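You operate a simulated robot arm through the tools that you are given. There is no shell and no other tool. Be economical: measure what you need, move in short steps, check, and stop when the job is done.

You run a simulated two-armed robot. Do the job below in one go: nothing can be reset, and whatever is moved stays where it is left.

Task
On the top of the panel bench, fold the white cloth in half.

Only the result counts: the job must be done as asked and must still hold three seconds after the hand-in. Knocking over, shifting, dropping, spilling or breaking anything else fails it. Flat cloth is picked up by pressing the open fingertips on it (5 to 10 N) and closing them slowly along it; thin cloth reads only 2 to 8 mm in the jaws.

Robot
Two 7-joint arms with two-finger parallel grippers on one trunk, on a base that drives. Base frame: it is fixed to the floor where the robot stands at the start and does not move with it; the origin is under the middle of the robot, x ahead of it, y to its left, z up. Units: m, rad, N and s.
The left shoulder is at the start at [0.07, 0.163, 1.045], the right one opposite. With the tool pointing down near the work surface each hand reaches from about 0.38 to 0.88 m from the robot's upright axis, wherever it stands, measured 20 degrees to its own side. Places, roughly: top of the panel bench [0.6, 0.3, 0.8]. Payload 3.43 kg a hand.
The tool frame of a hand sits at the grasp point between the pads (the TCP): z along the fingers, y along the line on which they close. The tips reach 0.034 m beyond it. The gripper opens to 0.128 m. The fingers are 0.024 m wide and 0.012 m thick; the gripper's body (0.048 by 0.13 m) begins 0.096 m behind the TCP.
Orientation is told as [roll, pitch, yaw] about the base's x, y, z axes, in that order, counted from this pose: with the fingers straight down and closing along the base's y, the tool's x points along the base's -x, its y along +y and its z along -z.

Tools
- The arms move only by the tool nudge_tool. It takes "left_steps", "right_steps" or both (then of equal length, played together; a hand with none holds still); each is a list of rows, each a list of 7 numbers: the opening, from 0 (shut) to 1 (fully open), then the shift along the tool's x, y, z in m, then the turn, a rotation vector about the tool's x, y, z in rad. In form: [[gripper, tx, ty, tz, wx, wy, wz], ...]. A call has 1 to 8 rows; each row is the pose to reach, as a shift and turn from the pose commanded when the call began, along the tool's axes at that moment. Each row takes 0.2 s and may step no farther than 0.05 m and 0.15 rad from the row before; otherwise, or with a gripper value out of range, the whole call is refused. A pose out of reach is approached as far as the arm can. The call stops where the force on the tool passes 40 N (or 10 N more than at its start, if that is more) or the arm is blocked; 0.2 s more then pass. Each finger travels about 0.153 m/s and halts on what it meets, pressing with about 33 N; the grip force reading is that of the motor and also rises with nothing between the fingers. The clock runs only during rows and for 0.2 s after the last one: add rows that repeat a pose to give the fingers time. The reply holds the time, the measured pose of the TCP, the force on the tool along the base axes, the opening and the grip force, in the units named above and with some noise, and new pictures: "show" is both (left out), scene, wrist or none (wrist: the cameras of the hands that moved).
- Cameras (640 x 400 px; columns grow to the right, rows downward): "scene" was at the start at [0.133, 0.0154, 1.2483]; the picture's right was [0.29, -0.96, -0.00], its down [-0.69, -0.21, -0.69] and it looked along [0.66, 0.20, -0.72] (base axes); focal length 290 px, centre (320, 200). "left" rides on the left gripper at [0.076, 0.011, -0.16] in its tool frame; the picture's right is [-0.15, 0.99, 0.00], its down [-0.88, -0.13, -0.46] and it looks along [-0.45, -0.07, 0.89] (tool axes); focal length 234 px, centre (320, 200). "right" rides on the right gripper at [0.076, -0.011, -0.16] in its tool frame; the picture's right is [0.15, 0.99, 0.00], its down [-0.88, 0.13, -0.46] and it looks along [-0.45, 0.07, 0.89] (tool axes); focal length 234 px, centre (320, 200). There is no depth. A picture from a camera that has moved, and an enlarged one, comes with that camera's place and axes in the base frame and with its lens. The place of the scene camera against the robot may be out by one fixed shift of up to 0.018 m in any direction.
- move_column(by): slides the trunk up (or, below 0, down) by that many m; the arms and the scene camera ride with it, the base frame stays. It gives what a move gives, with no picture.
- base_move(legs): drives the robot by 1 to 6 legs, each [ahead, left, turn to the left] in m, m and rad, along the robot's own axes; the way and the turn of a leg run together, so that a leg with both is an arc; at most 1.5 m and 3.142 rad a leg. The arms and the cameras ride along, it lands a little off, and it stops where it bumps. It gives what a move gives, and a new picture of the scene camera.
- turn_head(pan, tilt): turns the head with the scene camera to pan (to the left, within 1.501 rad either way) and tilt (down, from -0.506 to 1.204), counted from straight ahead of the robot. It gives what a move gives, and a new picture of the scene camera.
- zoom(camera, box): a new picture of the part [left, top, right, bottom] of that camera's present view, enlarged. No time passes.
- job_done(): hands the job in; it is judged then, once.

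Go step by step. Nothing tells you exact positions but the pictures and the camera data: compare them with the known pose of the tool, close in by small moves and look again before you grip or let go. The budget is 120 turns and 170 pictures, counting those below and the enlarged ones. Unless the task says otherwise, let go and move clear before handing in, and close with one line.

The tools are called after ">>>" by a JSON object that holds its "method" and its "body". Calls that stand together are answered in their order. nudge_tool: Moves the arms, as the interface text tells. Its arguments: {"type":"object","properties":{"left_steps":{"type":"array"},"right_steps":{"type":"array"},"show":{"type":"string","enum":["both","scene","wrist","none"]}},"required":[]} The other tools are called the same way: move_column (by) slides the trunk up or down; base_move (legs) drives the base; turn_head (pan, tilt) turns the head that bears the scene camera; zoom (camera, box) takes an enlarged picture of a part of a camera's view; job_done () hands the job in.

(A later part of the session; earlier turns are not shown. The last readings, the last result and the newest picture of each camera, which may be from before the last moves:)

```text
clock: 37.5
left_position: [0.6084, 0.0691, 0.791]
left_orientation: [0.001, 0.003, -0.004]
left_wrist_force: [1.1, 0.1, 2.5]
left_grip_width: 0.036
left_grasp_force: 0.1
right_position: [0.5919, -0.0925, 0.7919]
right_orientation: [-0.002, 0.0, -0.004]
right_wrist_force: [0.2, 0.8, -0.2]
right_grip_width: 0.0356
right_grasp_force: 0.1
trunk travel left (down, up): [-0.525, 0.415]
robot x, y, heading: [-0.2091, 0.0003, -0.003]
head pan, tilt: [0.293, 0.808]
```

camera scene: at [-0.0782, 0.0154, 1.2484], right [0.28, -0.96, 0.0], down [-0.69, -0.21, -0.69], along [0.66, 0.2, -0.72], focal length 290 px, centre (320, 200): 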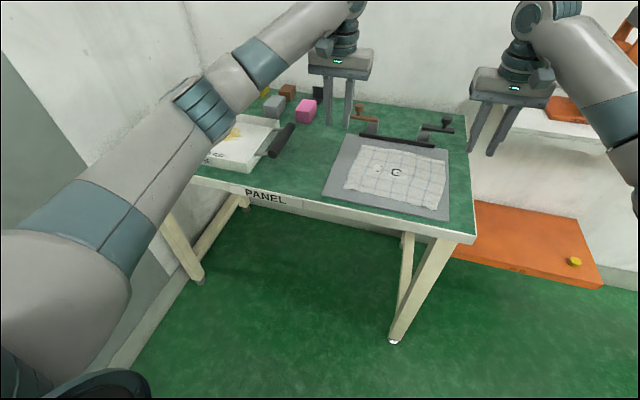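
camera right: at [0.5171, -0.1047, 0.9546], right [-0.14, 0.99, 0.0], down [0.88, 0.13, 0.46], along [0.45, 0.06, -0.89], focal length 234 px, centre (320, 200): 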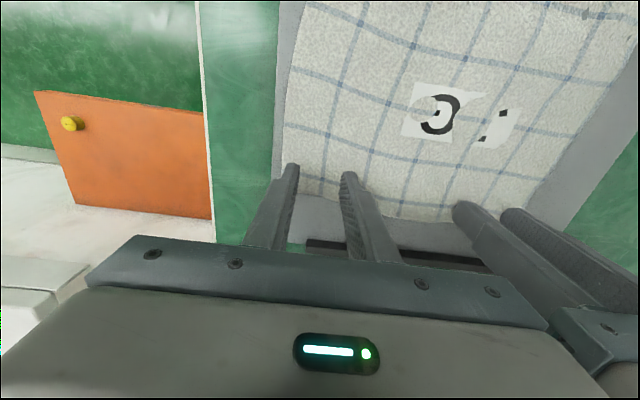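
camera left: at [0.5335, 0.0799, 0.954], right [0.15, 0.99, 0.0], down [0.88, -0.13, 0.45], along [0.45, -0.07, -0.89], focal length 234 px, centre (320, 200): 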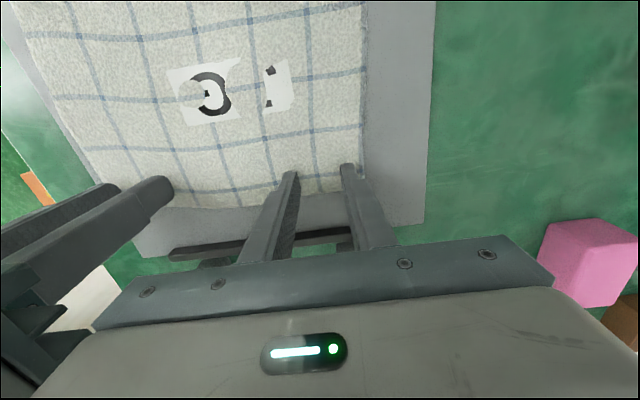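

>>> {"method": "nudge_tool", "body": {"left_steps": [[0.28, 0, 0, 0.0005, 0, 0, 0], [0.28, 0, 0, 0.001, 0, 0, 0]], "right_steps": [[0.28, 0, 0, 0.001, 0, 0, 0], [0.28, 0, 0, 0.0018, 0, 0, 0]], "show": "none"}}

```text
clock: 38.1
left_position: [0.6072, 0.0696, 0.7917]
left_orientation: [-0.001, 0.001, -0.006]
left_wrist_force: [1.1, -0.9, 2.6]
left_grip_width: 0.0356
left_grasp_force: 0.0
right_position: [0.5924, -0.0942, 0.7914]
right_orientation: [-0.001, -0.002, -0.005]
right_wrist_force: [0.7, -0.5, 7.9]
right_grip_width: 0.036
right_grasp_force: 0.0
trunk travel left (down, up): [-0.525, 0.415]
robot x, y, heading: [-0.211, -0.0027, -0.006]
head pan, tilt: [0.293, 0.808]
```

>>> {"method": "nudge_tool", "body": {"left_steps": [[0.28, 0, 0, 0.0005, 0, 0, 0], [0.28, 0, 0, 0.001, 0, 0, 0]], "show": "none"}}

```text
clock: 38.7
left_position: [0.608, 0.0685, 0.7909]
left_orientation: [-0.001, -0.002, -0.007]
left_wrist_force: [0.3, -0.4, 7.0]
left_grip_width: 0.0358
left_grasp_force: 0.1
right_position: [0.5927, -0.093, 0.7922]
right_orientation: [0.002, -0.004, -0.006]
right_wrist_force: [1.7, 0.3, 10.5]
right_grip_width: 0.0359
right_grasp_force: 0.1
trunk travel left (down, up): [-0.525, 0.415]
robot x, y, heading: [-0.2093, -0.0006, -0.007]
head pan, tilt: [0.293, 0.808]
```

Pressing at 7 N on the left and 10 N on the right. I'm closing both slowly, drifting the hands slightly inward so no tension builds up.

>>> {"method": "nudge_tool", "body": {"left_steps": [[0.24, 0, 0, 0.0002, 0, 0, 0], [0.2, 0, -0.001, 0.0002, 0, 0, 0], [0.17, 0, -0.002, 0.0002, 0, 0, 0], [0.14, 0, -0.003, 0.0002, 0, 0, 0], [0.11, 0, -0.004, 0.0002, 0, 0, 0], [0.08, 0, -0.005, 0.0002, 0, 0, 0], [0.04, 0, -0.006, 0, 0, 0, 0], [0, 0, -0.007, 0, 0, 0, 0]], "right_steps": [[0.24, 0, 0, 0, 0, 0, 0], [0.2, 0, 0.001, 0, 0, 0, 0], [0.17, 0, 0.002, 0, 0, 0, 0], [0.14, 0, 0.003, 0, 0, 0, 0], [0.11, 0, 0.004, 0, 0, 0, 0], [0.08, 0, 0.005, 0, 0, 0, 0], [0.04, 0, 0.006, -0.0002, 0, 0, 0], [0, 0, 0.007, -0.0002, 0, 0, 0]], "show": "wrist"}}

```text
clock: 40.5
left_position: [0.6053, 0.0612, 0.791]
left_orientation: [0.0, -0.004, -0.004]
left_wrist_force: [1.1, 3.4, 16.2]
left_grip_width: 0.0014
left_grasp_force: 33.2
right_position: [0.5915, -0.0858, 0.7909]
right_orientation: [-0.001, -0.003, -0.006]
right_wrist_force: [0.5, -1.0, 7.0]
right_grip_width: 0.0
right_grasp_force: 33.6
trunk travel left (down, up): [-0.525, 0.415]
robot x, y, heading: [-0.2102, -0.0003, -0.004]
head pan, tilt: [0.293, 0.808]
camera right: at [0.5144, -0.0974, 0.9508], right [-0.14, 0.99, 0.0], down [0.88, 0.13, 0.46], along [0.45, 0.06, -0.89], focal length 234 px, centre (320, 200)
camera left: at [0.5299, 0.0745, 0.9516], right [0.15, 0.99, 0.0], down [0.88, -0.13, 0.46], along [0.45, -0.07, -0.89], focal length 234 px, centre (320, 200)
```

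right: 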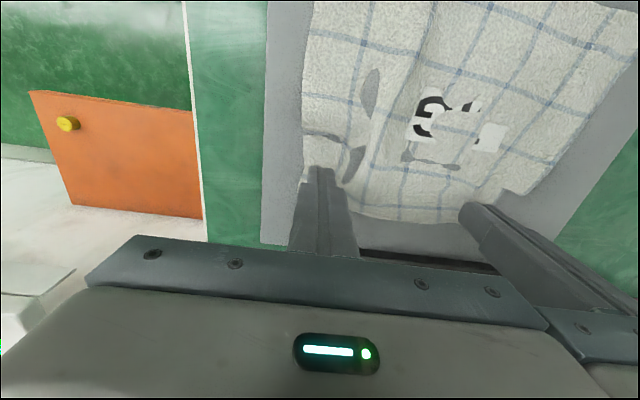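
left: 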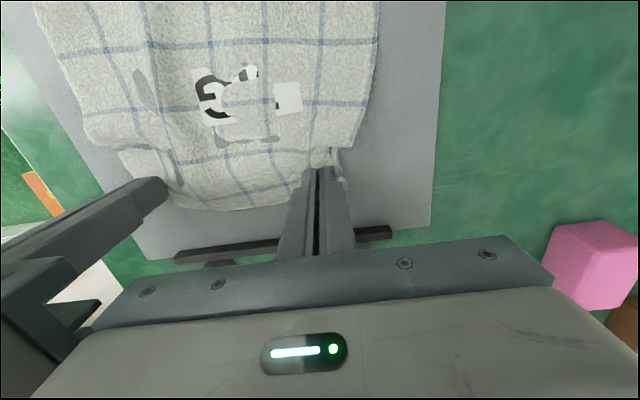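

The left holds at 1.4 mm but the right reads 0.0. A small lift will check both.

>>> {"method": "nudge_tool", "body": {"left_steps": [[0, 0, 0, -0.008, 0, 0, 0], [0, 0, 0, -0.015, 0, 0, 0]], "right_steps": [[0, 0, 0, -0.008, 0, 0, 0], [0, 0, 0, -0.02, 0, 0, 0]], "show": "wrist"}}

>>> {"method": "zoom", "body": {"camera": "right", "box": [240, 80, 480, 250]}}

```text
clock: 41.1
left_position: [0.6053, 0.0618, 0.803]
left_orientation: [0.001, 0.0, -0.005]
left_wrist_force: [-0.4, 0.0, 0.0]
left_grip_width: 0.0013
left_grasp_force: 33.3
right_position: [0.5907, -0.0886, 0.8104]
right_orientation: [0.0, 0.001, -0.004]
right_wrist_force: [1.0, -0.5, -0.1]
right_grip_width: 0.0
right_grasp_force: 32.7
trunk travel left (down, up): [-0.525, 0.415]
robot x, y, heading: [-0.2096, -0.0007, -0.003]
head pan, tilt: [0.293, 0.808]
camera right: at [0.5153, -0.0989, 0.9702], right [-0.14, 0.99, 0.0], down [0.88, 0.13, 0.46], along [0.45, 0.06, -0.89], focal length 234 px, centre (320, 200)
camera left: at [0.5313, 0.0738, 0.9632], right [0.15, 0.99, 0.0], down [0.88, -0.13, 0.45], along [0.45, -0.07, -0.89], focal length 234 px, centre (320, 200)
```

right: 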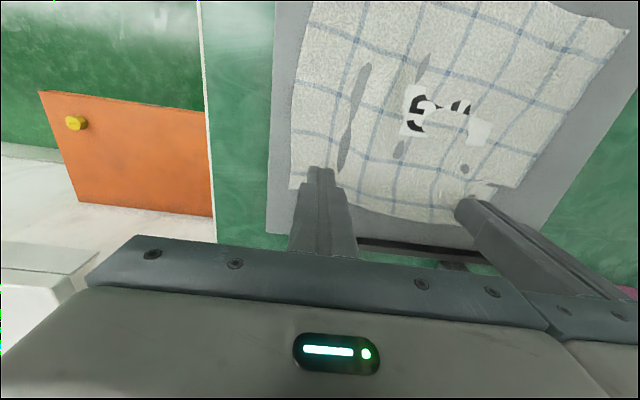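
left: 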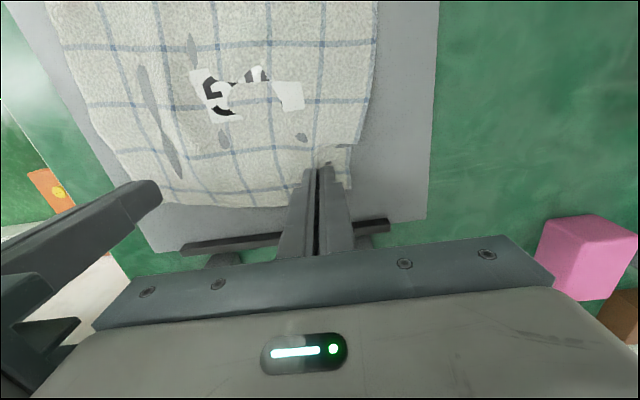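

```text
2.35 times, centred on (360, 165) of right
camera zoom: at [0.5153, -0.0989, 0.9702], right [-0.14, 0.99, 0.0], down [0.88, 0.13, 0.46], along [0.45, 0.06, -0.89], focal length 551 px, centre (226, 282)
```

zoom: 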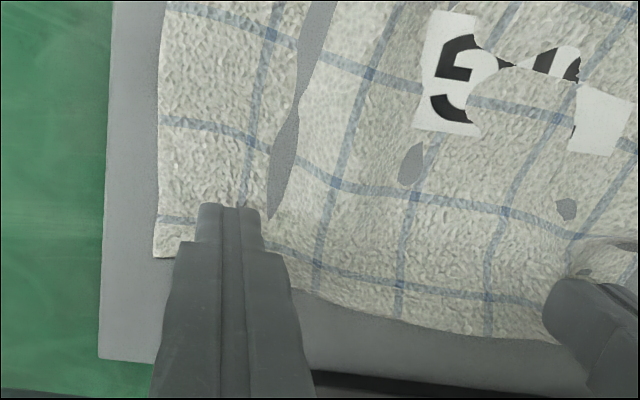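

The right hand missed again. I'll reopen it, shift it slightly inward and press a bit more firmly.

>>> {"method": "nudge_tool", "body": {"right_steps": [[0.15, 0, 0.003, 0, 0, 0, 0], [0.3, 0.001, 0.006, 0, 0, 0, 0], [0.3, 0.001, 0.006, 0.01, 0, 0, 0], [0.3, 0.001, 0.006, 0.017, 0, 0, 0], [0.3, 0.001, 0.006, 0.0195, 0, 0, 0], [0.3, 0.001, 0.006, 0.0204, 0, 0, 0]], "show": "wrist"}}

```text
clock: 42.5
left_position: [0.6056, 0.0611, 0.8042]
left_orientation: [-0.001, -0.001, -0.003]
left_wrist_force: [-0.3, 0.2, -0.9]
left_grip_width: 0.0013
left_grasp_force: 32.8
right_position: [0.5916, -0.0805, 0.7906]
right_orientation: [-0.001, -0.002, -0.007]
right_wrist_force: [2.0, 0.0, 10.7]
right_grip_width: 0.0385
right_grasp_force: 0.1
trunk travel left (down, up): [-0.525, 0.415]
robot x, y, heading: [-0.2084, -0.0014, -0.003]
head pan, tilt: [0.293, 0.808]
camera right: at [0.515, -0.0925, 0.9507], right [-0.14, 0.99, 0.0], down [0.88, 0.13, 0.46], along [0.45, 0.06, -0.89], focal length 234 px, centre (320, 200)
```

right: 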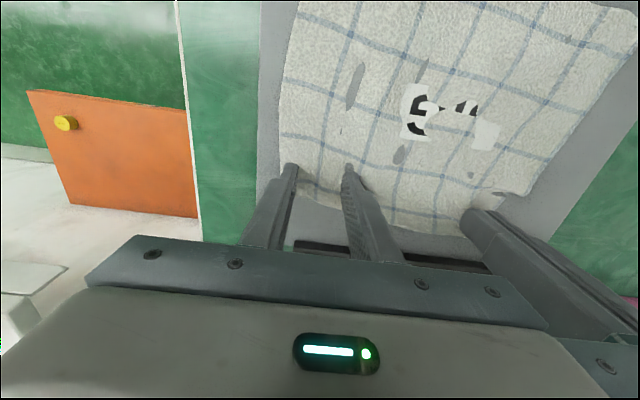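

>>> {"method": "nudge_tool", "body": {"right_steps": [[0.26, 0, 0, 0, 0, 0, 0], [0.22, 0, 0, 0, 0, 0, 0], [0.18, 0, 0, 0, 0, 0, 0], [0.14, 0, 0, 0, 0, 0, 0], [0.1, 0, 0, 0, 0, 0, 0], [0.07, 0, 0, -0.0003, 0, 0, 0], [0.03, 0, 0, -0.0005, 0, 0, 0], [0, 0, 0, -0.0005, 0, 0, 0]], "show": "wrist"}}

```text
clock: 44.3
left_position: [0.6052, 0.0593, 0.8041]
left_orientation: [-0.003, 0.001, -0.004]
left_wrist_force: [-1.1, -9.5, -0.6]
left_grip_width: 0.0013
left_grasp_force: 32.9
right_position: [0.5915, -0.0793, 0.792]
right_orientation: [0.001, -0.002, -0.002]
right_wrist_force: [1.1, 8.4, 16.0]
right_grip_width: 0.002
right_grasp_force: 33.1
trunk travel left (down, up): [-0.525, 0.415]
robot x, y, heading: [-0.2102, -0.0005, -0.004]
head pan, tilt: [0.293, 0.808]
camera right: at [0.5142, -0.0911, 0.9509], right [-0.14, 0.99, 0.0], down [0.88, 0.13, 0.46], along [0.45, 0.07, -0.89], focal length 234 px, centre (320, 200)
```

right: 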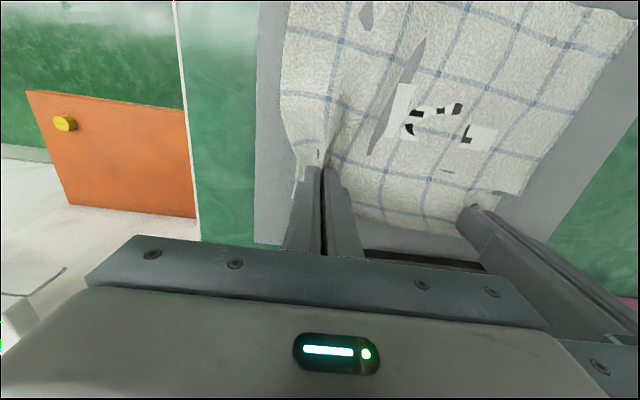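

Both jaws now hold cloth. I'll swing the far edge up and back toward the robot, pitching the hands together, and stop at the halfway point.

>>> {"method": "nudge_tool", "body": {"left_steps": [[0, 0.0037, 0.001, -0.0113, 0, -0.075, 0], [0, 0.0103, 0.001, -0.022, 0, -0.15, 0], [0, 0.0196, 0.002, -0.0315, 0, -0.225, 0], [0, 0.0312, 0.003, -0.0396, 0, -0.3, 0], [0, 0.0446, 0.004, -0.046, 0, -0.375, 0], [0, 0.0598, 0.005, -0.0505, 0, -0.45, 0], [0, 0.0759, 0.006, -0.0527, 0, -0.525, 0], [0, 0.0925, 0.006, -0.0526, 0, -0.6, 0]], "right_steps": [[0, 0.0037, 0.003, -0.0136, 0, -0.075, 0], [0, 0.0103, 0.003, -0.0265, 0, -0.15, 0], [0, 0.0196, 0.004, -0.0381, 0, -0.225, 0], [0, 0.0312, 0.005, -0.0481, 0, -0.3, 0], [0, 0.0446, 0.006, -0.056, 0, -0.375, 0], [0, 0.0598, 0.007, -0.0616, 0, -0.45, 0], [0, 0.0759, 0.008, -0.0645, 0, -0.525, 0], [0, 0.0925, 0.008, -0.0646, 0, -0.6, 0]], "show": "both"}}

```text
clock: 45.5
left_position: [0.6686, 0.0232, 0.8473]
left_orientation: [-0.01, -0.313, -0.011]
left_wrist_force: [-15.9, -11.6, -0.2]
left_grip_width: 0.0014
left_grasp_force: 32.7
left hand out of reach, approached as far as the arm can: row 1, 2, 3, 4, 5
right_position: [0.5579, -0.0737, 0.8469]
right_orientation: [0.01, -0.353, -0.005]
right_wrist_force: [15.8, 11.6, -0.6]
right_grip_width: 0.0021
right_grasp_force: 32.9
trunk travel left (down, up): [-0.525, 0.415]
robot x, y, heading: [-0.2086, 0.0002, -0.01]
head pan, tilt: [0.293, 0.808]
stopped in row 5 (left hand): the force on the tool passed its limit (the readings are from after the stop); the commanded pose is now the measured one
camera scene: at [-0.0769, 0.0149, 1.2483], right [0.28, -0.96, 0.0], down [-0.69, -0.2, -0.69], along [0.66, 0.2, -0.72], focal length 290 px, centre (320, 200)
camera right: at [0.4316, -0.086, 0.9706], right [-0.14, 0.99, -0.04], down [0.67, 0.12, 0.73], along [0.73, 0.07, -0.68], focal length 234 px, centre (320, 200)
camera left: at [0.55, 0.0389, 0.9766], right [0.15, 0.99, 0.04], down [0.7, -0.13, 0.71], along [0.7, -0.08, -0.71], focal length 234 px, centre (320, 200)
```

scene: 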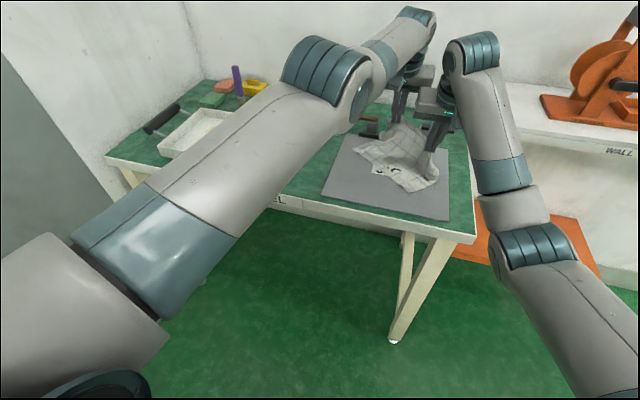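
right: 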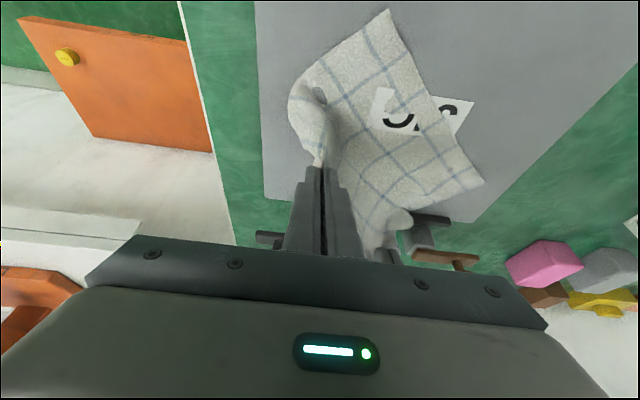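
left: 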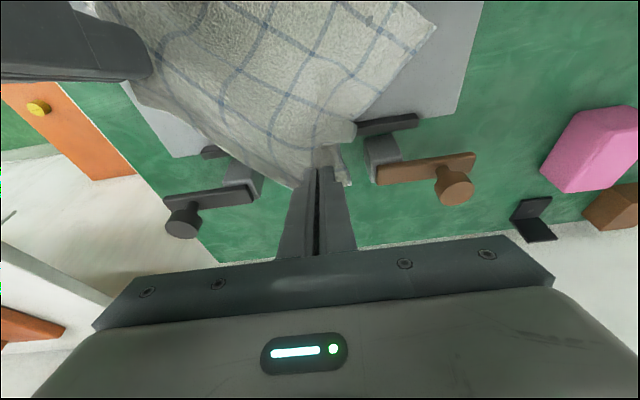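

The left arm ran into a reach limit, drifted forward and dragged the cloth askew. Nothing else appears touched. I'll bring the left hand back gently toward the cloth to relieve the tension.

>>> {"method": "nudge_tool", "body": {"left_steps": [[0, 0.012, 0.006, -0.004, 0, 0, 0], [0, 0.024, 0.012, -0.008, 0, 0, 0], [0, 0.036, 0.018, -0.012, 0, 0, 0], [0, 0.048, 0.024, -0.0154, 0, 0, 0]], "show": "both"}}

```text
clock: 46.5
left_position: [0.6698, 0.0294, 0.8491]
left_orientation: [-0.015, -0.306, -0.013]
left_wrist_force: [-14.7, -10.8, -1.4]
left_grip_width: 0.0014
left_grasp_force: 33.5
left hand out of reach, approached as far as the arm can: row 1, 2, 3, 4
right_position: [0.56, -0.0691, 0.8481]
right_orientation: [0.014, -0.36, 0.0]
right_wrist_force: [15.0, 10.8, 0.7]
right_grip_width: 0.0017
right_grasp_force: 32.8
trunk travel left (down, up): [-0.525, 0.415]
robot x, y, heading: [-0.2094, -0.0005, -0.0]
head pan, tilt: [0.293, 0.808]
stopped in row 4 (left hand): the force on the tool passed its limit (the readings are from after the stop); the commanded pose is now the measured one
camera scene: at [-0.0767, 0.016, 1.2483], right [0.28, -0.96, 0.0], down [-0.69, -0.21, -0.69], along [0.66, 0.2, -0.72], focal length 290 px, centre (320, 200)
camera left: at [0.5513, 0.0462, 0.9777], right [0.16, 0.99, 0.03], down [0.7, -0.13, 0.7], along [0.7, -0.09, -0.71], focal length 234 px, centre (320, 200)
```

scene: 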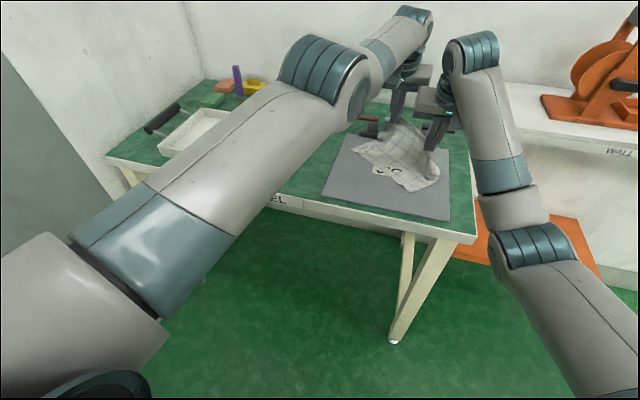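
left: 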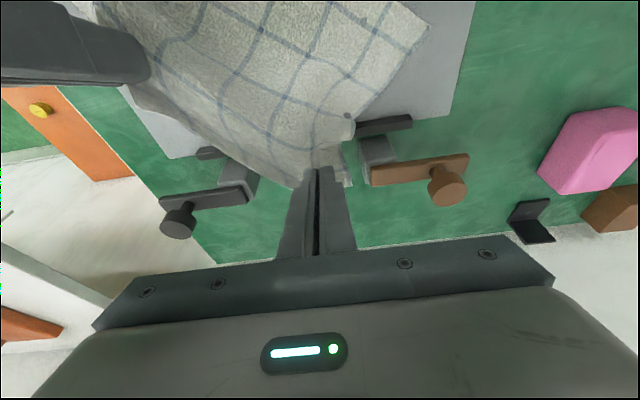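

The left hand can't move back from this pose. I'll open it here, since the tension pulls the cloth toward the plate and the right hand still holds it.

>>> {"method": "nudge_tool", "body": {"left_steps": [[0.15, 0, 0, 0, 0, 0, 0], [0.3, 0, 0, 0, 0, 0, 0], [0.3, 0, 0, -0.02, 0, 0, 0], [0.3, 0, 0, -0.05, 0, 0, 0]], "show": "both"}}

```text
clock: 47.5
left_position: [0.668, 0.0306, 0.9002]
left_orientation: [-0.011, -0.312, -0.01]
left_wrist_force: [0.9, -0.4, -0.7]
left_grip_width: 0.0384
left_grasp_force: 0.1
left hand out of reach, approached as far as the arm can: row 3, 4
right_position: [0.559, -0.0718, 0.848]
right_orientation: [0.01, -0.356, -0.002]
right_wrist_force: [-0.9, -0.1, -0.8]
right_grip_width: 0.002
right_grasp_force: 33.2
trunk travel left (down, up): [-0.525, 0.415]
robot x, y, heading: [-0.2107, -0.0014, -0.001]
head pan, tilt: [0.293, 0.808]
camera scene: at [-0.0776, 0.0153, 1.2483], right [0.28, -0.96, 0.0], down [-0.69, -0.21, -0.69], along [0.66, 0.2, -0.72], focal length 290 px, centre (320, 200)
camera left: at [0.5474, 0.0465, 1.0298], right [0.15, 0.99, 0.03], down [0.7, -0.13, 0.7], along [0.7, -0.08, -0.71], focal length 234 px, centre (320, 200)
```

scene: 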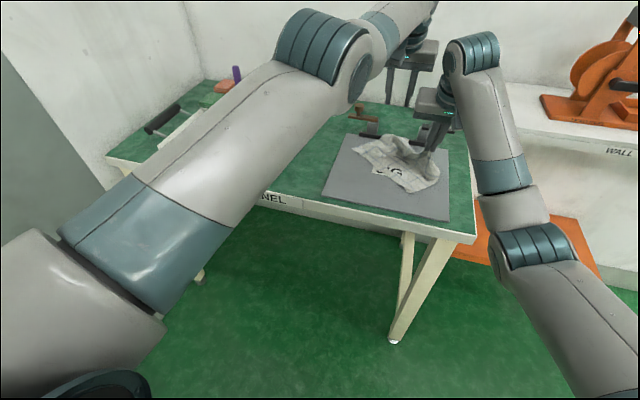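
left: 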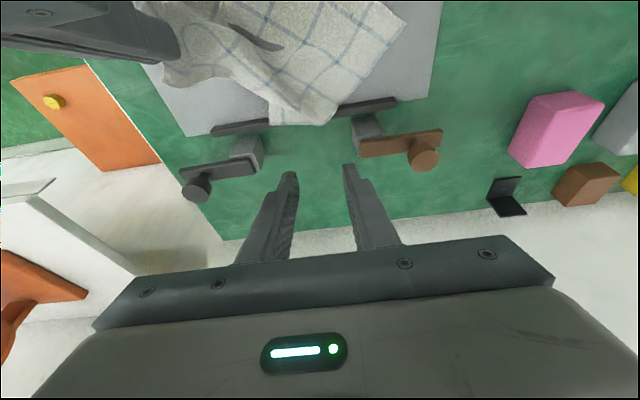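

The left arm is stretched to its reach boundary. I'm bringing it back and outward to a comfortable pose, turned straight down.

>>> {"method": "nudge_tool", "body": {"left_steps": [[0.3, 0.014, 0.02, -0.007, 0, 0.04, 0], [0.3, 0.028, 0.04, -0.014, 0, 0.08, 0], [0.3, 0.042, 0.06, -0.021, 0, 0.12, 0], [0.3, 0.056, 0.08, -0.028, 0, 0.16, 0], [0.3, 0.07, 0.1, -0.035, 0, 0.2, 0], [0.3, 0.084, 0.12, -0.042, 0, 0.24, 0], [0.3, 0.097, 0.135, -0.05, 0, 0.28, 0], [0.3, 0.108, 0.15, -0.056, 0, 0.31, 0]], "show": "scene"}}

```text
clock: 49.3
left_position: [0.616, 0.1837, 0.9285]
left_orientation: [-0.011, 0.001, -0.015]
left_wrist_force: [-0.6, -0.3, -0.6]
left_grip_width: 0.0383
left_grasp_force: 0.0
left hand out of reach, approached as far as the arm can: row 1, 2, 3, 4, 5, 6, 7, 8
right_position: [0.558, -0.072, 0.8467]
right_orientation: [0.011, -0.352, -0.002]
right_wrist_force: [1.4, 0.2, 0.0]
right_grip_width: 0.0017
right_grasp_force: 33.1
trunk travel left (down, up): [-0.525, 0.415]
robot x, y, heading: [-0.2129, -0.0016, -0.002]
head pan, tilt: [0.293, 0.808]
camera scene: at [-0.0767, 0.0162, 1.2482], right [0.28, -0.96, 0.0], down [-0.69, -0.21, -0.69], along [0.66, 0.2, -0.72], focal length 290 px, centre (320, 200)
```

scene: 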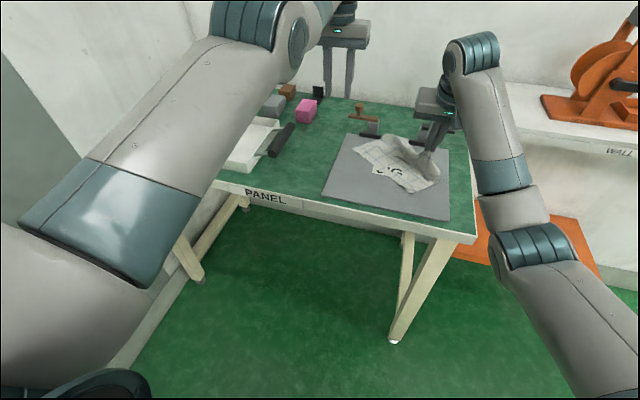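

>>> {"method": "nudge_tool", "body": {"left_steps": [[0.3, 0.02, 0.01, 0, 0, 0, 0], [0.3, 0.04, 0.02, 0, 0, 0, 0], [0.3, 0.06, 0.03, 0, 0, 0, 0], [0.3, 0.08, 0.04, 0, 0, 0, 0], [0.3, 0.1, 0.05, 0, 0, 0, 0], [0.3, 0.12, 0.055, 0, 0, 0, 0], [0.3, 0.14, 0.055, 0, 0, 0, 0], [0.3, 0.16, 0.055, 0, 0, 0, 0]], "show": "none"}}

>>> {"method": "zoom", "body": {"camera": "scene", "box": [310, 90, 490, 240]}}

>>> {"method": "zoom", "body": {"camera": "right", "box": [220, 0, 540, 260]}}

```text
clock: 51.1
left_position: [0.6168, 0.2238, 0.9403]
left_orientation: [-0.013, 0.0, -0.011]
left_wrist_force: [-0.2, 0.1, 1.2]
left_grip_width: 0.0383
left_grasp_force: 0.1
left hand out of reach, approached as far as the arm can: row 1, 2, 3, 4, 5, 6, 7, 8
right_position: [0.5593, -0.0724, 0.8473]
right_orientation: [0.011, -0.355, -0.001]
right_wrist_force: [-0.6, -0.2, -0.3]
right_grip_width: 0.0017
right_grasp_force: 33.3
trunk travel left (down, up): [-0.525, 0.415]
robot x, y, heading: [-0.2074, 0.0028, -0.004]
head pan, tilt: [0.293, 0.808]
```

```text
2.67 times, centred on (400, 165) of scene
camera zoom: at [-0.0768, 0.0155, 1.2483], right [0.28, -0.96, 0.0], down [-0.69, -0.21, -0.69], along [0.66, 0.2, -0.72], focal length 773 px, centre (107, 293)
```

zoom: 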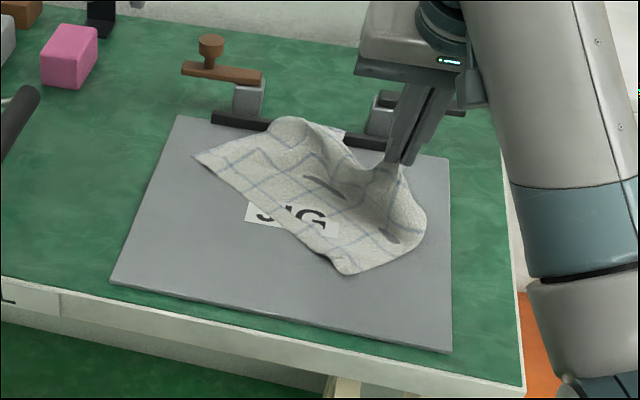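

```text
1.54 times, centred on (380, 130) of right
camera zoom: at [0.4321, -0.085, 0.9701], right [-0.14, 0.99, -0.04], down [0.67, 0.12, 0.73], along [0.73, 0.08, -0.68], focal length 360 px, centre (228, 308)
```

zoom: 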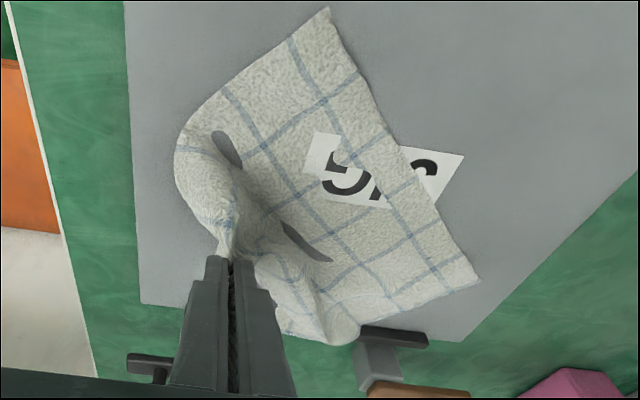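

The right hand still holds the cloth's corner, but the left arm is stuck in x against a joint limit. I'll probe which motion frees it.

>>> {"method": "nudge_tool", "body": {"left_steps": [[0.3, 0.02, 0, -0.02, 0, 0, 0.12], [0.3, 0.04, 0, -0.04, 0, 0, 0.24], [0.3, 0.06, 0, -0.06, 0, 0, 0.36], [0.3, 0.08, 0, -0.07, 0, 0, 0.48]], "show": "none"}}

```text
clock: 52.1
left_position: [0.5942, 0.2304, 1.0318]
left_orientation: [-0.01, -0.005, -0.495]
left_wrist_force: [-0.6, -0.7, -0.4]
left_grip_width: 0.0383
left_grasp_force: 0.0
left hand out of reach, approached as far as the arm can: row 1, 2, 3, 4
right_position: [0.5599, -0.072, 0.8465]
right_orientation: [0.011, -0.356, -0.002]
right_wrist_force: [-1.1, 0.6, 0.3]
right_grip_width: 0.0017
right_grasp_force: 33.3
trunk travel left (down, up): [-0.525, 0.415]
robot x, y, heading: [-0.2117, 0.0001, -0.004]
head pan, tilt: [0.293, 0.808]
```

The wrist stays at a constant distance from the shoulder, so the elbow is locked straight. Moving down and inward should make it flex.

>>> {"method": "nudge_tool", "body": {"left_steps": [[0.3, 0.01, 0, 0.03, 0, 0, -0.1], [0.3, 0.02, 0, 0.06, 0, 0, -0.2], [0.3, 0.03, 0, 0.09, 0, 0, -0.3], [0.3, 0.05, 0, 0.1, 0, 0, -0.4], [0.3, 0.08, 0, 0.1, 0, 0, -0.49], [0.3, 0.11, 0, 0.1, 0, 0, -0.49]], "show": "scene"}}

```text
clock: 53.5
left_position: [0.6136, 0.2778, 0.9493]
left_orientation: [-0.014, 0.0, -0.002]
left_wrist_force: [0.2, -0.2, -0.1]
left_grip_width: 0.0384
left_grasp_force: 0.0
left hand out of reach, approached as far as the arm can: row 1, 2, 3, 4, 5, 6
right_position: [0.5586, -0.0717, 0.8461]
right_orientation: [0.011, -0.356, 0.0]
right_wrist_force: [-0.3, -0.6, 0.5]
right_grip_width: 0.002
right_grasp_force: 33.2
trunk travel left (down, up): [-0.525, 0.415]
robot x, y, heading: [-0.2065, 0.003, 0.001]
head pan, tilt: [0.293, 0.808]
camera scene: at [-0.0768, 0.0156, 1.2483], right [0.28, -0.96, 0.0], down [-0.69, -0.21, -0.69], along [0.66, 0.2, -0.72], focal length 290 px, centre (320, 200)
```

scene: 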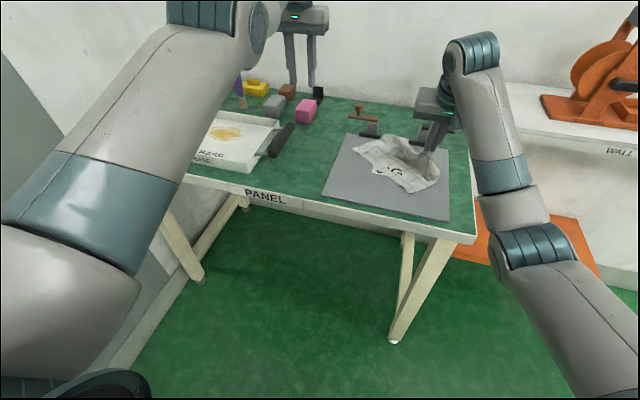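

>>> {"method": "nudge_tool", "body": {"left_steps": [[0.3, 0.03, 0, -0.01, 0, -0.15, 0], [0.3, 0.06, 0, -0.02, 0, -0.3, 0], [0.3, 0.09, 0, -0.03, 0, -0.45, 0], [0.3, 0.12, 0, -0.04, 0, -0.6, 0], [0.3, 0.15, 0, -0.05, 0, -0.75, 0], [0.3, 0.18, 0, -0.05, 0, -0.9, 0]], "show": "none"}}

```text
clock: 54.9
left_position: [0.761, 0.2884, 1.133]
left_orientation: [-0.019, -0.835, 0.012]
left_wrist_force: [0.5, -0.1, 0.0]
left_grip_width: 0.0385
left_grasp_force: 0.1
left hand out of reach, approached as far as the arm can: row 1, 2, 3, 4, 5, 6
right_position: [0.5591, -0.0718, 0.8449]
right_orientation: [0.01, -0.353, -0.001]
right_wrist_force: [-0.2, 0.5, 1.0]
right_grip_width: 0.002
right_grasp_force: 33.2
trunk travel left (down, up): [-0.525, 0.415]
robot x, y, heading: [-0.2102, 0.0037, -0.002]
head pan, tilt: [0.293, 0.808]
```

The arm seems caught on the wrong side of its straight-elbow point. I'll push outward through full extension and then pull down and in, so the elbow flexes the right way.

>>> {"method": "nudge_tool", "body": {"left_steps": [[0.3, -0.02, 0, 0.022, 0, 0, 0], [0.3, -0.04, 0, 0.0445, 0, 0, 0], [0.3, -0.06, 0, 0.067, 0, 0, 0], [0.3, -0.013, 0, 0.071, 0, 0, 0], [0.3, 0.031, 0, 0.069, 0, 0, 0], [0.3, 0.073, 0, 0.067, 0, 0, 0], [0.3, 0.115, 0, 0.051, 0, 0, 0], [0.3, 0.15, 0, 0.028, 0, 0, 0]], "show": "scene"}}

```text
clock: 56.7
left_position: [0.7906, 0.3138, 1.0022]
left_orientation: [-0.019, -0.831, 0.01]
left_wrist_force: [1.0, 0.0, -0.6]
left_grip_width: 0.0384
left_grasp_force: 0.0
left hand out of reach, approached as far as the arm can: row 1, 2, 3, 4, 5, 6, 7, 8
right_position: [0.5595, -0.0721, 0.8468]
right_orientation: [0.01, -0.353, -0.001]
right_wrist_force: [0.1, 0.4, -0.3]
right_grip_width: 0.0017
right_grasp_force: 33.2
trunk travel left (down, up): [-0.525, 0.415]
robot x, y, heading: [-0.2068, -0.0012, -0.008]
head pan, tilt: [0.293, 0.808]
camera scene: at [-0.0764, 0.0164, 1.2482], right [0.28, -0.96, 0.0], down [-0.69, -0.21, -0.69], along [0.66, 0.2, -0.72], focal length 290 px, centre (320, 200)
```

scene: 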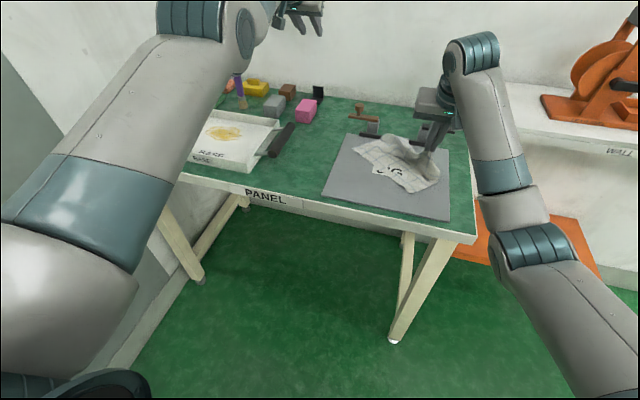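

>>> {"method": "nudge_tool", "body": {"left_steps": [[0.3, -0.03, 0, 0.033, 0, 0, 0], [0.3, -0.06, 0, 0.066, 0, 0, 0], [0.3, -0.09, 0, 0.099, 0, 0, 0], [0.3, -0.12, 0, 0.132, 0, 0, 0]], "show": "none"}}

```text
clock: 57.7
left_position: [0.794, 0.3, 0.986]
left_orientation: [-0.019, -0.834, 0.008]
left_wrist_force: [-0.1, -0.8, -0.5]
left_grip_width: 0.0386
left_grasp_force: 0.0
left hand out of reach, approached as far as the arm can: row 1, 2, 3, 4
right_position: [0.5598, -0.0719, 0.8475]
right_orientation: [0.011, -0.356, -0.004]
right_wrist_force: [-0.7, 0.5, -1.0]
right_grip_width: 0.0016
right_grasp_force: 32.8
trunk travel left (down, up): [-0.525, 0.415]
robot x, y, heading: [-0.2122, -0.0008, -0.004]
head pan, tilt: [0.293, 0.808]
```

>>> {"method": "nudge_tool", "body": {"left_steps": [[0.3, 0.02, -0.03, -0.03, 0, 0, 0], [0.3, 0.04, -0.06, -0.055, 0, 0, 0], [0.3, 0.055, -0.1, -0.07, 0, 0, 0], [0.3, 0.06, -0.145, -0.08, 0, 0, 0], [0.3, 0.065, -0.19, -0.09, 0, 0, 0]], "show": "scene"}}

```text
clock: 58.9
left_position: [0.7771, 0.1034, 1.0267]
left_orientation: [-0.016, -0.832, 0.008]
left_wrist_force: [0.0, 0.2, 0.6]
left_grip_width: 0.0383
left_grasp_force: 0.2
left hand out of reach, approached as far as the arm can: row 1, 2, 3, 4, 5
right_position: [0.5587, -0.0731, 0.8475]
right_orientation: [0.012, -0.357, -0.001]
right_wrist_force: [-0.5, 0.2, 0.2]
right_grip_width: 0.0017
right_grasp_force: 32.6
trunk travel left (down, up): [-0.525, 0.415]
robot x, y, heading: [-0.2129, -0.0006, -0.002]
head pan, tilt: [0.293, 0.808]
camera scene: at [-0.0771, 0.0143, 1.2483], right [0.28, -0.96, 0.0], down [-0.69, -0.2, -0.69], along [0.66, 0.2, -0.72], focal length 290 px, centre (320, 200)
```

scene: 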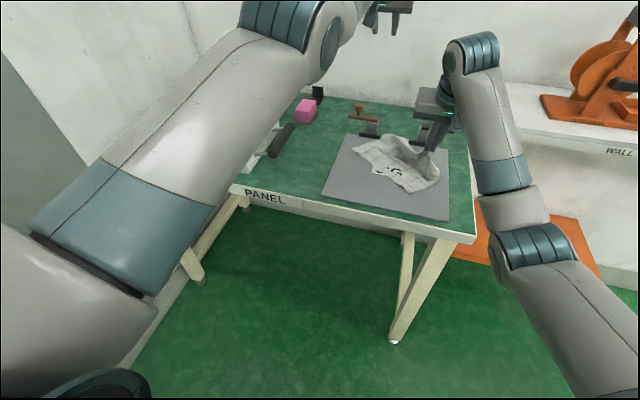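

The left arm is still locked straight. I'll try one more direction: up and inward with a sideways component, away from everything.

>>> {"method": "nudge_tool", "body": {"left_steps": [[0.3, -0.03, 0.0, -0.035, 0, 0, 0], [0.3, -0.06, 0.0, -0.07, 0, 0, 0], [0.3, -0.08, 0.0, -0.115, 0, 0, 0], [0.3, -0.09, 0.0, -0.16, 0, 0.1, 0], [0.3, -0.1, 0, -0.205, 0, 0.2, 0], [0.3, -0.1, 0, -0.25, 0, 0.3, 0], [0.3, -0.09, 0, -0.295, 0, 0.4, 0], [0.3, -0.07, 0, -0.34, 0, 0.5, 0]], "show": "none"}}

```text
clock: 60.7
left_position: [0.5546, 0.1311, 1.2737]
left_orientation: [-0.01, -0.355, -0.003]
left_wrist_force: [0.4, -0.3, 0.5]
left_grip_width: 0.0385
left_grasp_force: 0.0
left hand out of reach, approached as far as the arm can: row 2, 3, 4, 5, 6, 7, 8
right_position: [0.558, -0.0714, 0.8466]
right_orientation: [0.013, -0.356, -0.004]
right_wrist_force: [-0.3, 0.4, -0.2]
right_grip_width: 0.0018
right_grasp_force: 32.3
trunk travel left (down, up): [-0.525, 0.415]
robot x, y, heading: [-0.2103, 0.0025, -0.003]
head pan, tilt: [0.293, 0.808]
```

>>> {"method": "nudge_tool", "body": {"left_steps": [[0.3, 0.04, 0.0, -0.02, 0, 0.06, 0.0], [0.3, 0.08, 0.0, -0.04, 0, 0.12, 0], [0.3, 0.12, 0.0, -0.05, 0, 0.18, 0], [0.3, 0.16, 0.0, -0.06, 0, 0.24, 0], [0.3, 0.2, 0.0, -0.06, 0, 0.3, 0], [0.3, 0.24, 0, -0.06, 0, 0.355, 0]], "show": "scene"}}

```text
clock: 62.1
left_position: [0.4815, 0.0317, 1.2933]
left_orientation: [-0.1, -0.211, -0.038]
left_wrist_force: [-1.4, -3.0, 1.2]
left_grip_width: 0.0387
left_grasp_force: 0.0
left hand out of reach, approached as far as the arm can: row 1, 2, 3, 4, 5, 6
right_position: [0.5575, -0.0746, 0.8477]
right_orientation: [0.016, -0.356, -0.007]
right_wrist_force: [-0.1, -0.6, -0.4]
right_grip_width: 0.002
right_grasp_force: 32.8
trunk travel left (down, up): [-0.525, 0.415]
robot x, y, heading: [-0.2112, 0.0004, -0.003]
head pan, tilt: [0.293, 0.808]
camera scene: at [-0.0786, 0.011, 1.2486], right [0.28, -0.96, 0.0], down [-0.69, -0.2, -0.69], along [0.66, 0.2, -0.72], focal length 290 px, centre (320, 200)
```

scene: 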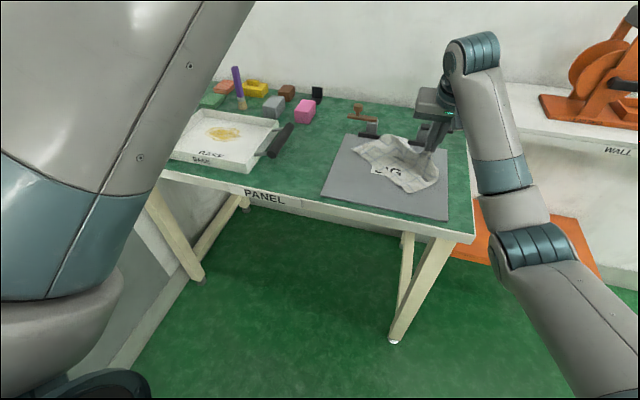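

>>> {"method": "nudge_tool", "body": {"left_steps": [[0.3, 0.0, 0.045, 0.01, 0, 0.03, 0.0], [0.3, 0.0, 0.09, 0.02, 0, 0.06, 0], [0.3, 0.0, 0.135, 0.035, 0, 0.09, 0], [0.3, 0.0, 0.18, 0.05, 0, 0.12, 0], [0.3, 0.0, 0.225, 0.07, 0, 0.15, 0], [0.3, 0.0, 0.27, 0.09, 0, 0.18, 0], [0.3, 0.0, 0.31, 0.115, 0, 0.21, 0], [0.3, 0.0, 0.35, 0.14, 0, 0.21, 0]], "show": "scene"}}

```text
clock: 63.9
left_position: [0.5406, 0.3872, 1.1163]
left_orientation: [-0.065, -0.007, -0.026]
left_wrist_force: [1.0, 0.6, -0.1]
left_grip_width: 0.0383
left_grasp_force: 0.0
left hand out of reach, approached as far as the arm can: row 1, 2, 3, 4, 5
right_position: [0.56, -0.0695, 0.8472]
right_orientation: [0.01, -0.356, 0.0]
right_wrist_force: [-0.6, 0.8, 0.8]
right_grip_width: 0.0018
right_grasp_force: 32.8
trunk travel left (down, up): [-0.525, 0.415]
robot x, y, heading: [-0.2119, 0.0022, -0.003]
head pan, tilt: [0.293, 0.808]
camera scene: at [-0.0771, 0.0191, 1.2483], right [0.28, -0.96, 0.0], down [-0.69, -0.21, -0.69], along [0.66, 0.19, -0.72], focal length 290 px, centre (320, 200)
```

scene: 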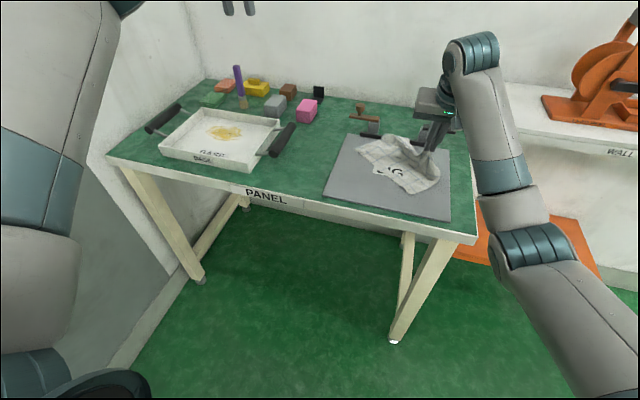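

The last rows were reachable, so the left arm may be free. I'll test an inward move.

>>> {"method": "nudge_tool", "body": {"left_steps": [[0.3, 0.02, 0.0, 0.02, 0, 0, 0], [0.3, 0.04, 0.0, 0.04, 0, 0, 0], [0.3, 0.06, 0.0, 0.06, 0.03, 0, 0], [0.3, 0.08, 0.0, 0.08, 0.06, 0, 0], [0.3, 0.1, 0, 0.1, 0.06, 0, 0], [0.3, 0.12, 0, 0.1, 0.06, 0, 0.0]], "show": "none"}}

```text
clock: 65.3
left_position: [0.4199, 0.3777, 1.0138]
left_orientation: [-0.122, -0.008, -0.027]
left_wrist_force: [-0.1, 0.0, 0.5]
left_grip_width: 0.0385
left_grasp_force: 0.1
right_position: [0.5593, -0.0716, 0.8471]
right_orientation: [0.008, -0.357, -0.002]
right_wrist_force: [-0.4, -0.2, 0.6]
right_grip_width: 0.002
right_grasp_force: 33.3
trunk travel left (down, up): [-0.525, 0.415]
robot x, y, heading: [-0.2084, -0.0007, -0.005]
head pan, tilt: [0.293, 0.808]
```

The left arm moves freely again, and I'll avoid long reaches from now on. New plan: release the right hand, then grip the free near edge with both hands and lift so the cloth hangs. Then I lay half of it going forward and the rest back over it.

>>> {"method": "nudge_tool", "body": {"left_steps": [[0.3, 0, 0, 0, -0.06, 0, 0], [0.3, 0, 0, 0, -0.12, 0, 0.0], [0.3, 0, 0, 0, -0.12, 0, 0.03], [0.3, 0, 0, 0, -0.12, 0, 0.03], [0.3, 0, 0, 0, -0.12, 0, 0.03], [0.3, 0, 0, 0, -0.12, 0, 0.03], [0.3, 0, 0, 0, -0.12, 0, 0.03]], "right_steps": [[0, 0.004, -0.015, 0.025, 0, 0, 0], [0, 0.008, -0.03, 0.048, 0, 0, 0], [0.15, 0.008, -0.03, 0.048, 0, 0, 0], [0.35, 0.008, -0.03, 0.048, 0, 0, 0], [0.35, 0.008, -0.03, 0.02, 0, 0, 0], [0.35, 0.008, -0.03, -0.03, 0, 0, 0], [0.35, 0.02, -0.05, -0.07, 0, 0.1, 0]], "show": "scene"}}

```text
clock: 66.9
left_position: [0.4183, 0.3773, 1.0149]
left_orientation: [-0.001, -0.01, -0.059]
left_wrist_force: [-1.0, 0.0, 0.5]
left_grip_width: 0.0384
left_grasp_force: 0.0
right_position: [0.5163, -0.123, 0.9057]
right_orientation: [0.011, -0.253, -0.002]
right_wrist_force: [0.7, 0.4, -0.2]
right_grip_width: 0.0449
right_grasp_force: 0.1
trunk travel left (down, up): [-0.525, 0.415]
robot x, y, heading: [-0.2118, -0.0002, -0.009]
head pan, tilt: [0.293, 0.808]
camera scene: at [-0.0779, 0.0149, 1.2483], right [0.28, -0.96, 0.0], down [-0.69, -0.21, -0.69], along [0.66, 0.2, -0.72], focal length 290 px, centre (320, 200)
```

scene: 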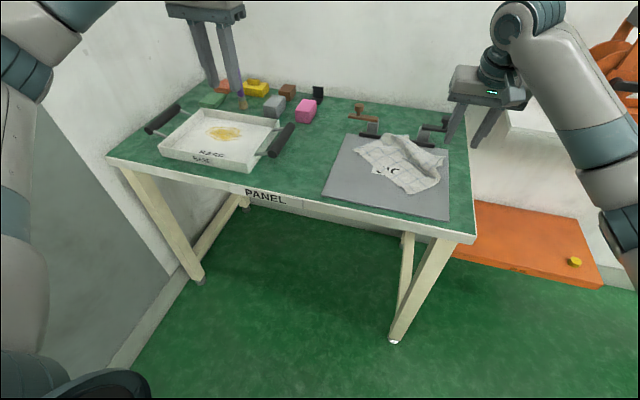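

>>> {"method": "nudge_tool", "body": {"right_steps": [[0.3, 0.03, -0.01, -0.02, 0, 0.1, 0], [0.3, 0.05, -0.02, -0.035, 0, 0.2, 0], [0.3, 0.07, -0.03, -0.049, 0, 0.253, 0]], "show": "none"}}

>>> {"method": "base_move", "body": {"legs": [[0.12, 0, 0]]}}

>>> {"method": "zoom", "body": {"camera": "scene", "box": [300, 120, 480, 260]}}

>>> {"method": "zoom", "body": {"camera": "right", "box": [280, 0, 640, 240]}}

```text
clock: 67.7
left_position: [0.4197, 0.3752, 1.0152]
left_orientation: [0.0, -0.011, -0.059]
left_wrist_force: [0.6, 0.2, 0.1]
left_grip_width: 0.0385
left_grasp_force: 0.1
right_position: [0.4341, -0.1533, 0.9337]
right_orientation: [0.011, -0.002, 0.003]
right_wrist_force: [-0.2, 1.2, 0.2]
right_grip_width: 0.0386
right_grasp_force: 0.1
trunk travel left (down, up): [-0.525, 0.415]
robot x, y, heading: [-0.2101, 0.0023, -0.003]
head pan, tilt: [0.293, 0.808]
```

```text
clock: 69.0
left_position: [0.542, 0.3745, 1.0148]
left_orientation: [0.0, -0.009, -0.063]
left_wrist_force: [-0.4, -0.5, 0.0]
left_grip_width: 0.0384
left_grasp_force: 0.0
right_position: [0.5556, -0.1539, 0.9333]
right_orientation: [0.01, -0.002, 0.002]
right_wrist_force: [0.7, -0.8, -0.8]
right_grip_width: 0.0386
right_grasp_force: 0.1
trunk travel left (down, up): [-0.525, 0.415]
robot x, y, heading: [-0.0867, -0.0001, -0.008]
head pan, tilt: [0.293, 0.808]
camera scene: at [0.0451, 0.0145, 1.2483], right [0.28, -0.96, 0.0], down [-0.69, -0.2, -0.69], along [0.66, 0.2, -0.72], focal length 290 px, centre (320, 200)
```

scene: 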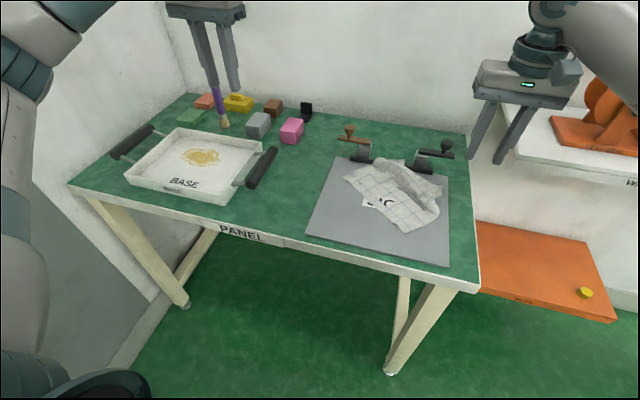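

```text
2.86 times, centred on (390, 190) of scene
camera zoom: at [0.0451, 0.0145, 1.2483], right [0.28, -0.96, 0.0], down [-0.69, -0.2, -0.69], along [0.66, 0.2, -0.72], focal length 828 px, centre (120, 229)
```

zoom: 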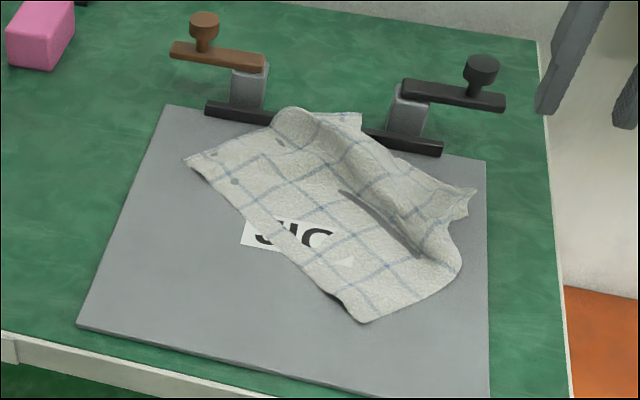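

```text
1.67 times, centred on (460, 120) of right
camera zoom: at [0.4796, -0.1678, 1.0929], right [-0.15, 0.99, 0.01], down [0.88, 0.13, 0.46], along [0.45, 0.08, -0.89], focal length 390 px, centre (87, 333)
```

zoom: 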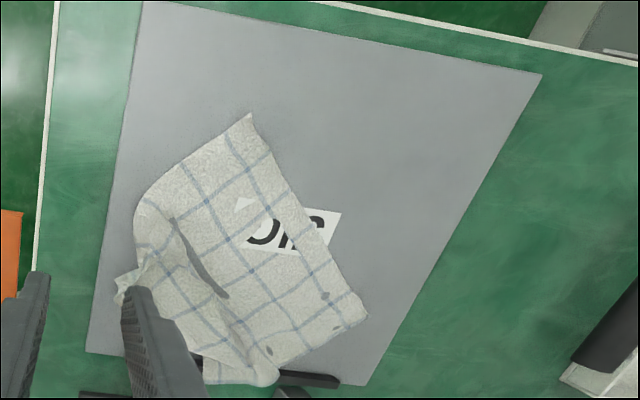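

The free near edge runs from A(0.448, −0.045) to B(0.593, 0.124). I'll yaw both hands by −0.71 to close along that edge and hover over the grip points.

>>> {"method": "nudge_tool", "body": {"left_steps": [[0.3, -0.007, -0.038, 0.015, 0, 0, 0.08], [0.3, -0.014, -0.076, 0.03, 0, 0, 0.16], [0.3, -0.022, -0.114, 0.045, 0, 0, 0.24], [0.3, -0.03, -0.152, 0.06, 0, 0, 0.32], [0.3, -0.038, -0.19, 0.08, 0, 0, 0.4], [0.3, -0.046, -0.225, 0.11, 0, 0, 0.48], [0.3, -0.053, -0.255, 0.145, 0, 0, 0.56], [0.3, -0.0594, -0.283, 0.18, 0, 0, 0.646]], "right_steps": [[0.3, 0.01, 0.01, 0.0, 0, 0, 0.09], [0.3, 0.02, 0.025, 0.0, 0, 0, 0.18], [0.3, 0.03, 0.04, 0.01, 0, 0, 0.27], [0.3, 0.04, 0.06, 0.02, 0, 0, 0.36], [0.3, 0.05, 0.08, 0.035, 0, 0, 0.45], [0.3, 0.06, 0.095, 0.055, 0, 0, 0.54], [0.3, 0.068, 0.11, 0.08, 0, 0, 0.63], [0.3, 0.074, 0.1235, 0.1, 0, 0, 0.711]], "show": "wrist"}}

```text
clock: 70.8
left_position: [0.587, 0.0849, 0.8339]
left_orientation: [0.006, -0.007, -0.707]
left_wrist_force: [0.3, -0.1, -0.4]
left_grip_width: 0.0383
left_grasp_force: 0.0
right_position: [0.4802, -0.0295, 0.8341]
right_orientation: [0.009, 0.007, -0.713]
right_wrist_force: [-0.1, 0.4, 0.2]
right_grip_width: 0.0383
right_grasp_force: 0.0
trunk travel left (down, up): [-0.525, 0.415]
robot x, y, heading: [-0.0916, 0.0002, -0.006]
head pan, tilt: [0.293, 0.808]
camera right: at [0.4149, 0.009, 0.9949], right [0.54, 0.84, 0.01], down [0.75, -0.48, 0.45], along [0.39, -0.23, -0.89], focal length 234 px, centre (320, 200)
camera left: at [0.5356, 0.1439, 0.9943], right [0.75, 0.66, 0.01], down [0.58, -0.67, 0.46], along [0.31, -0.35, -0.89], focal length 234 px, centre (320, 200)
```

right: 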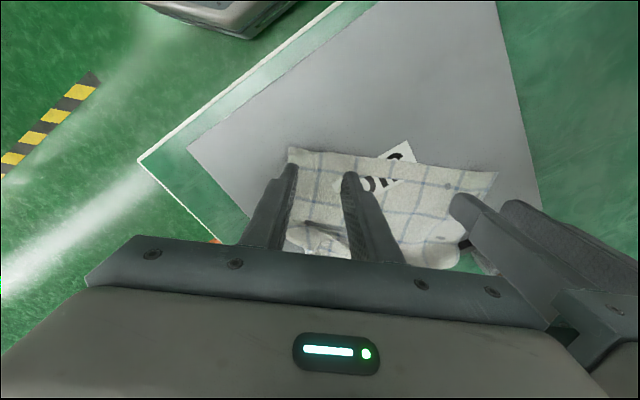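
left: 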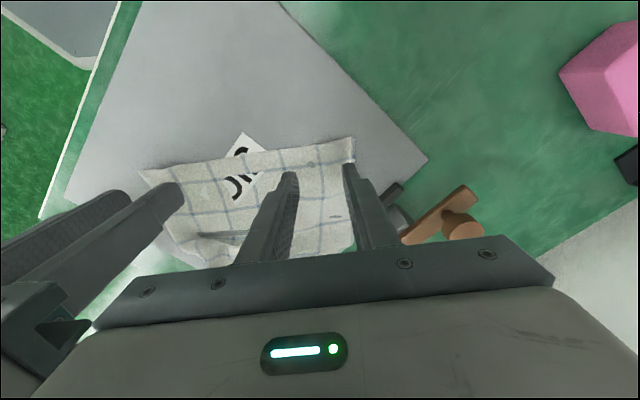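

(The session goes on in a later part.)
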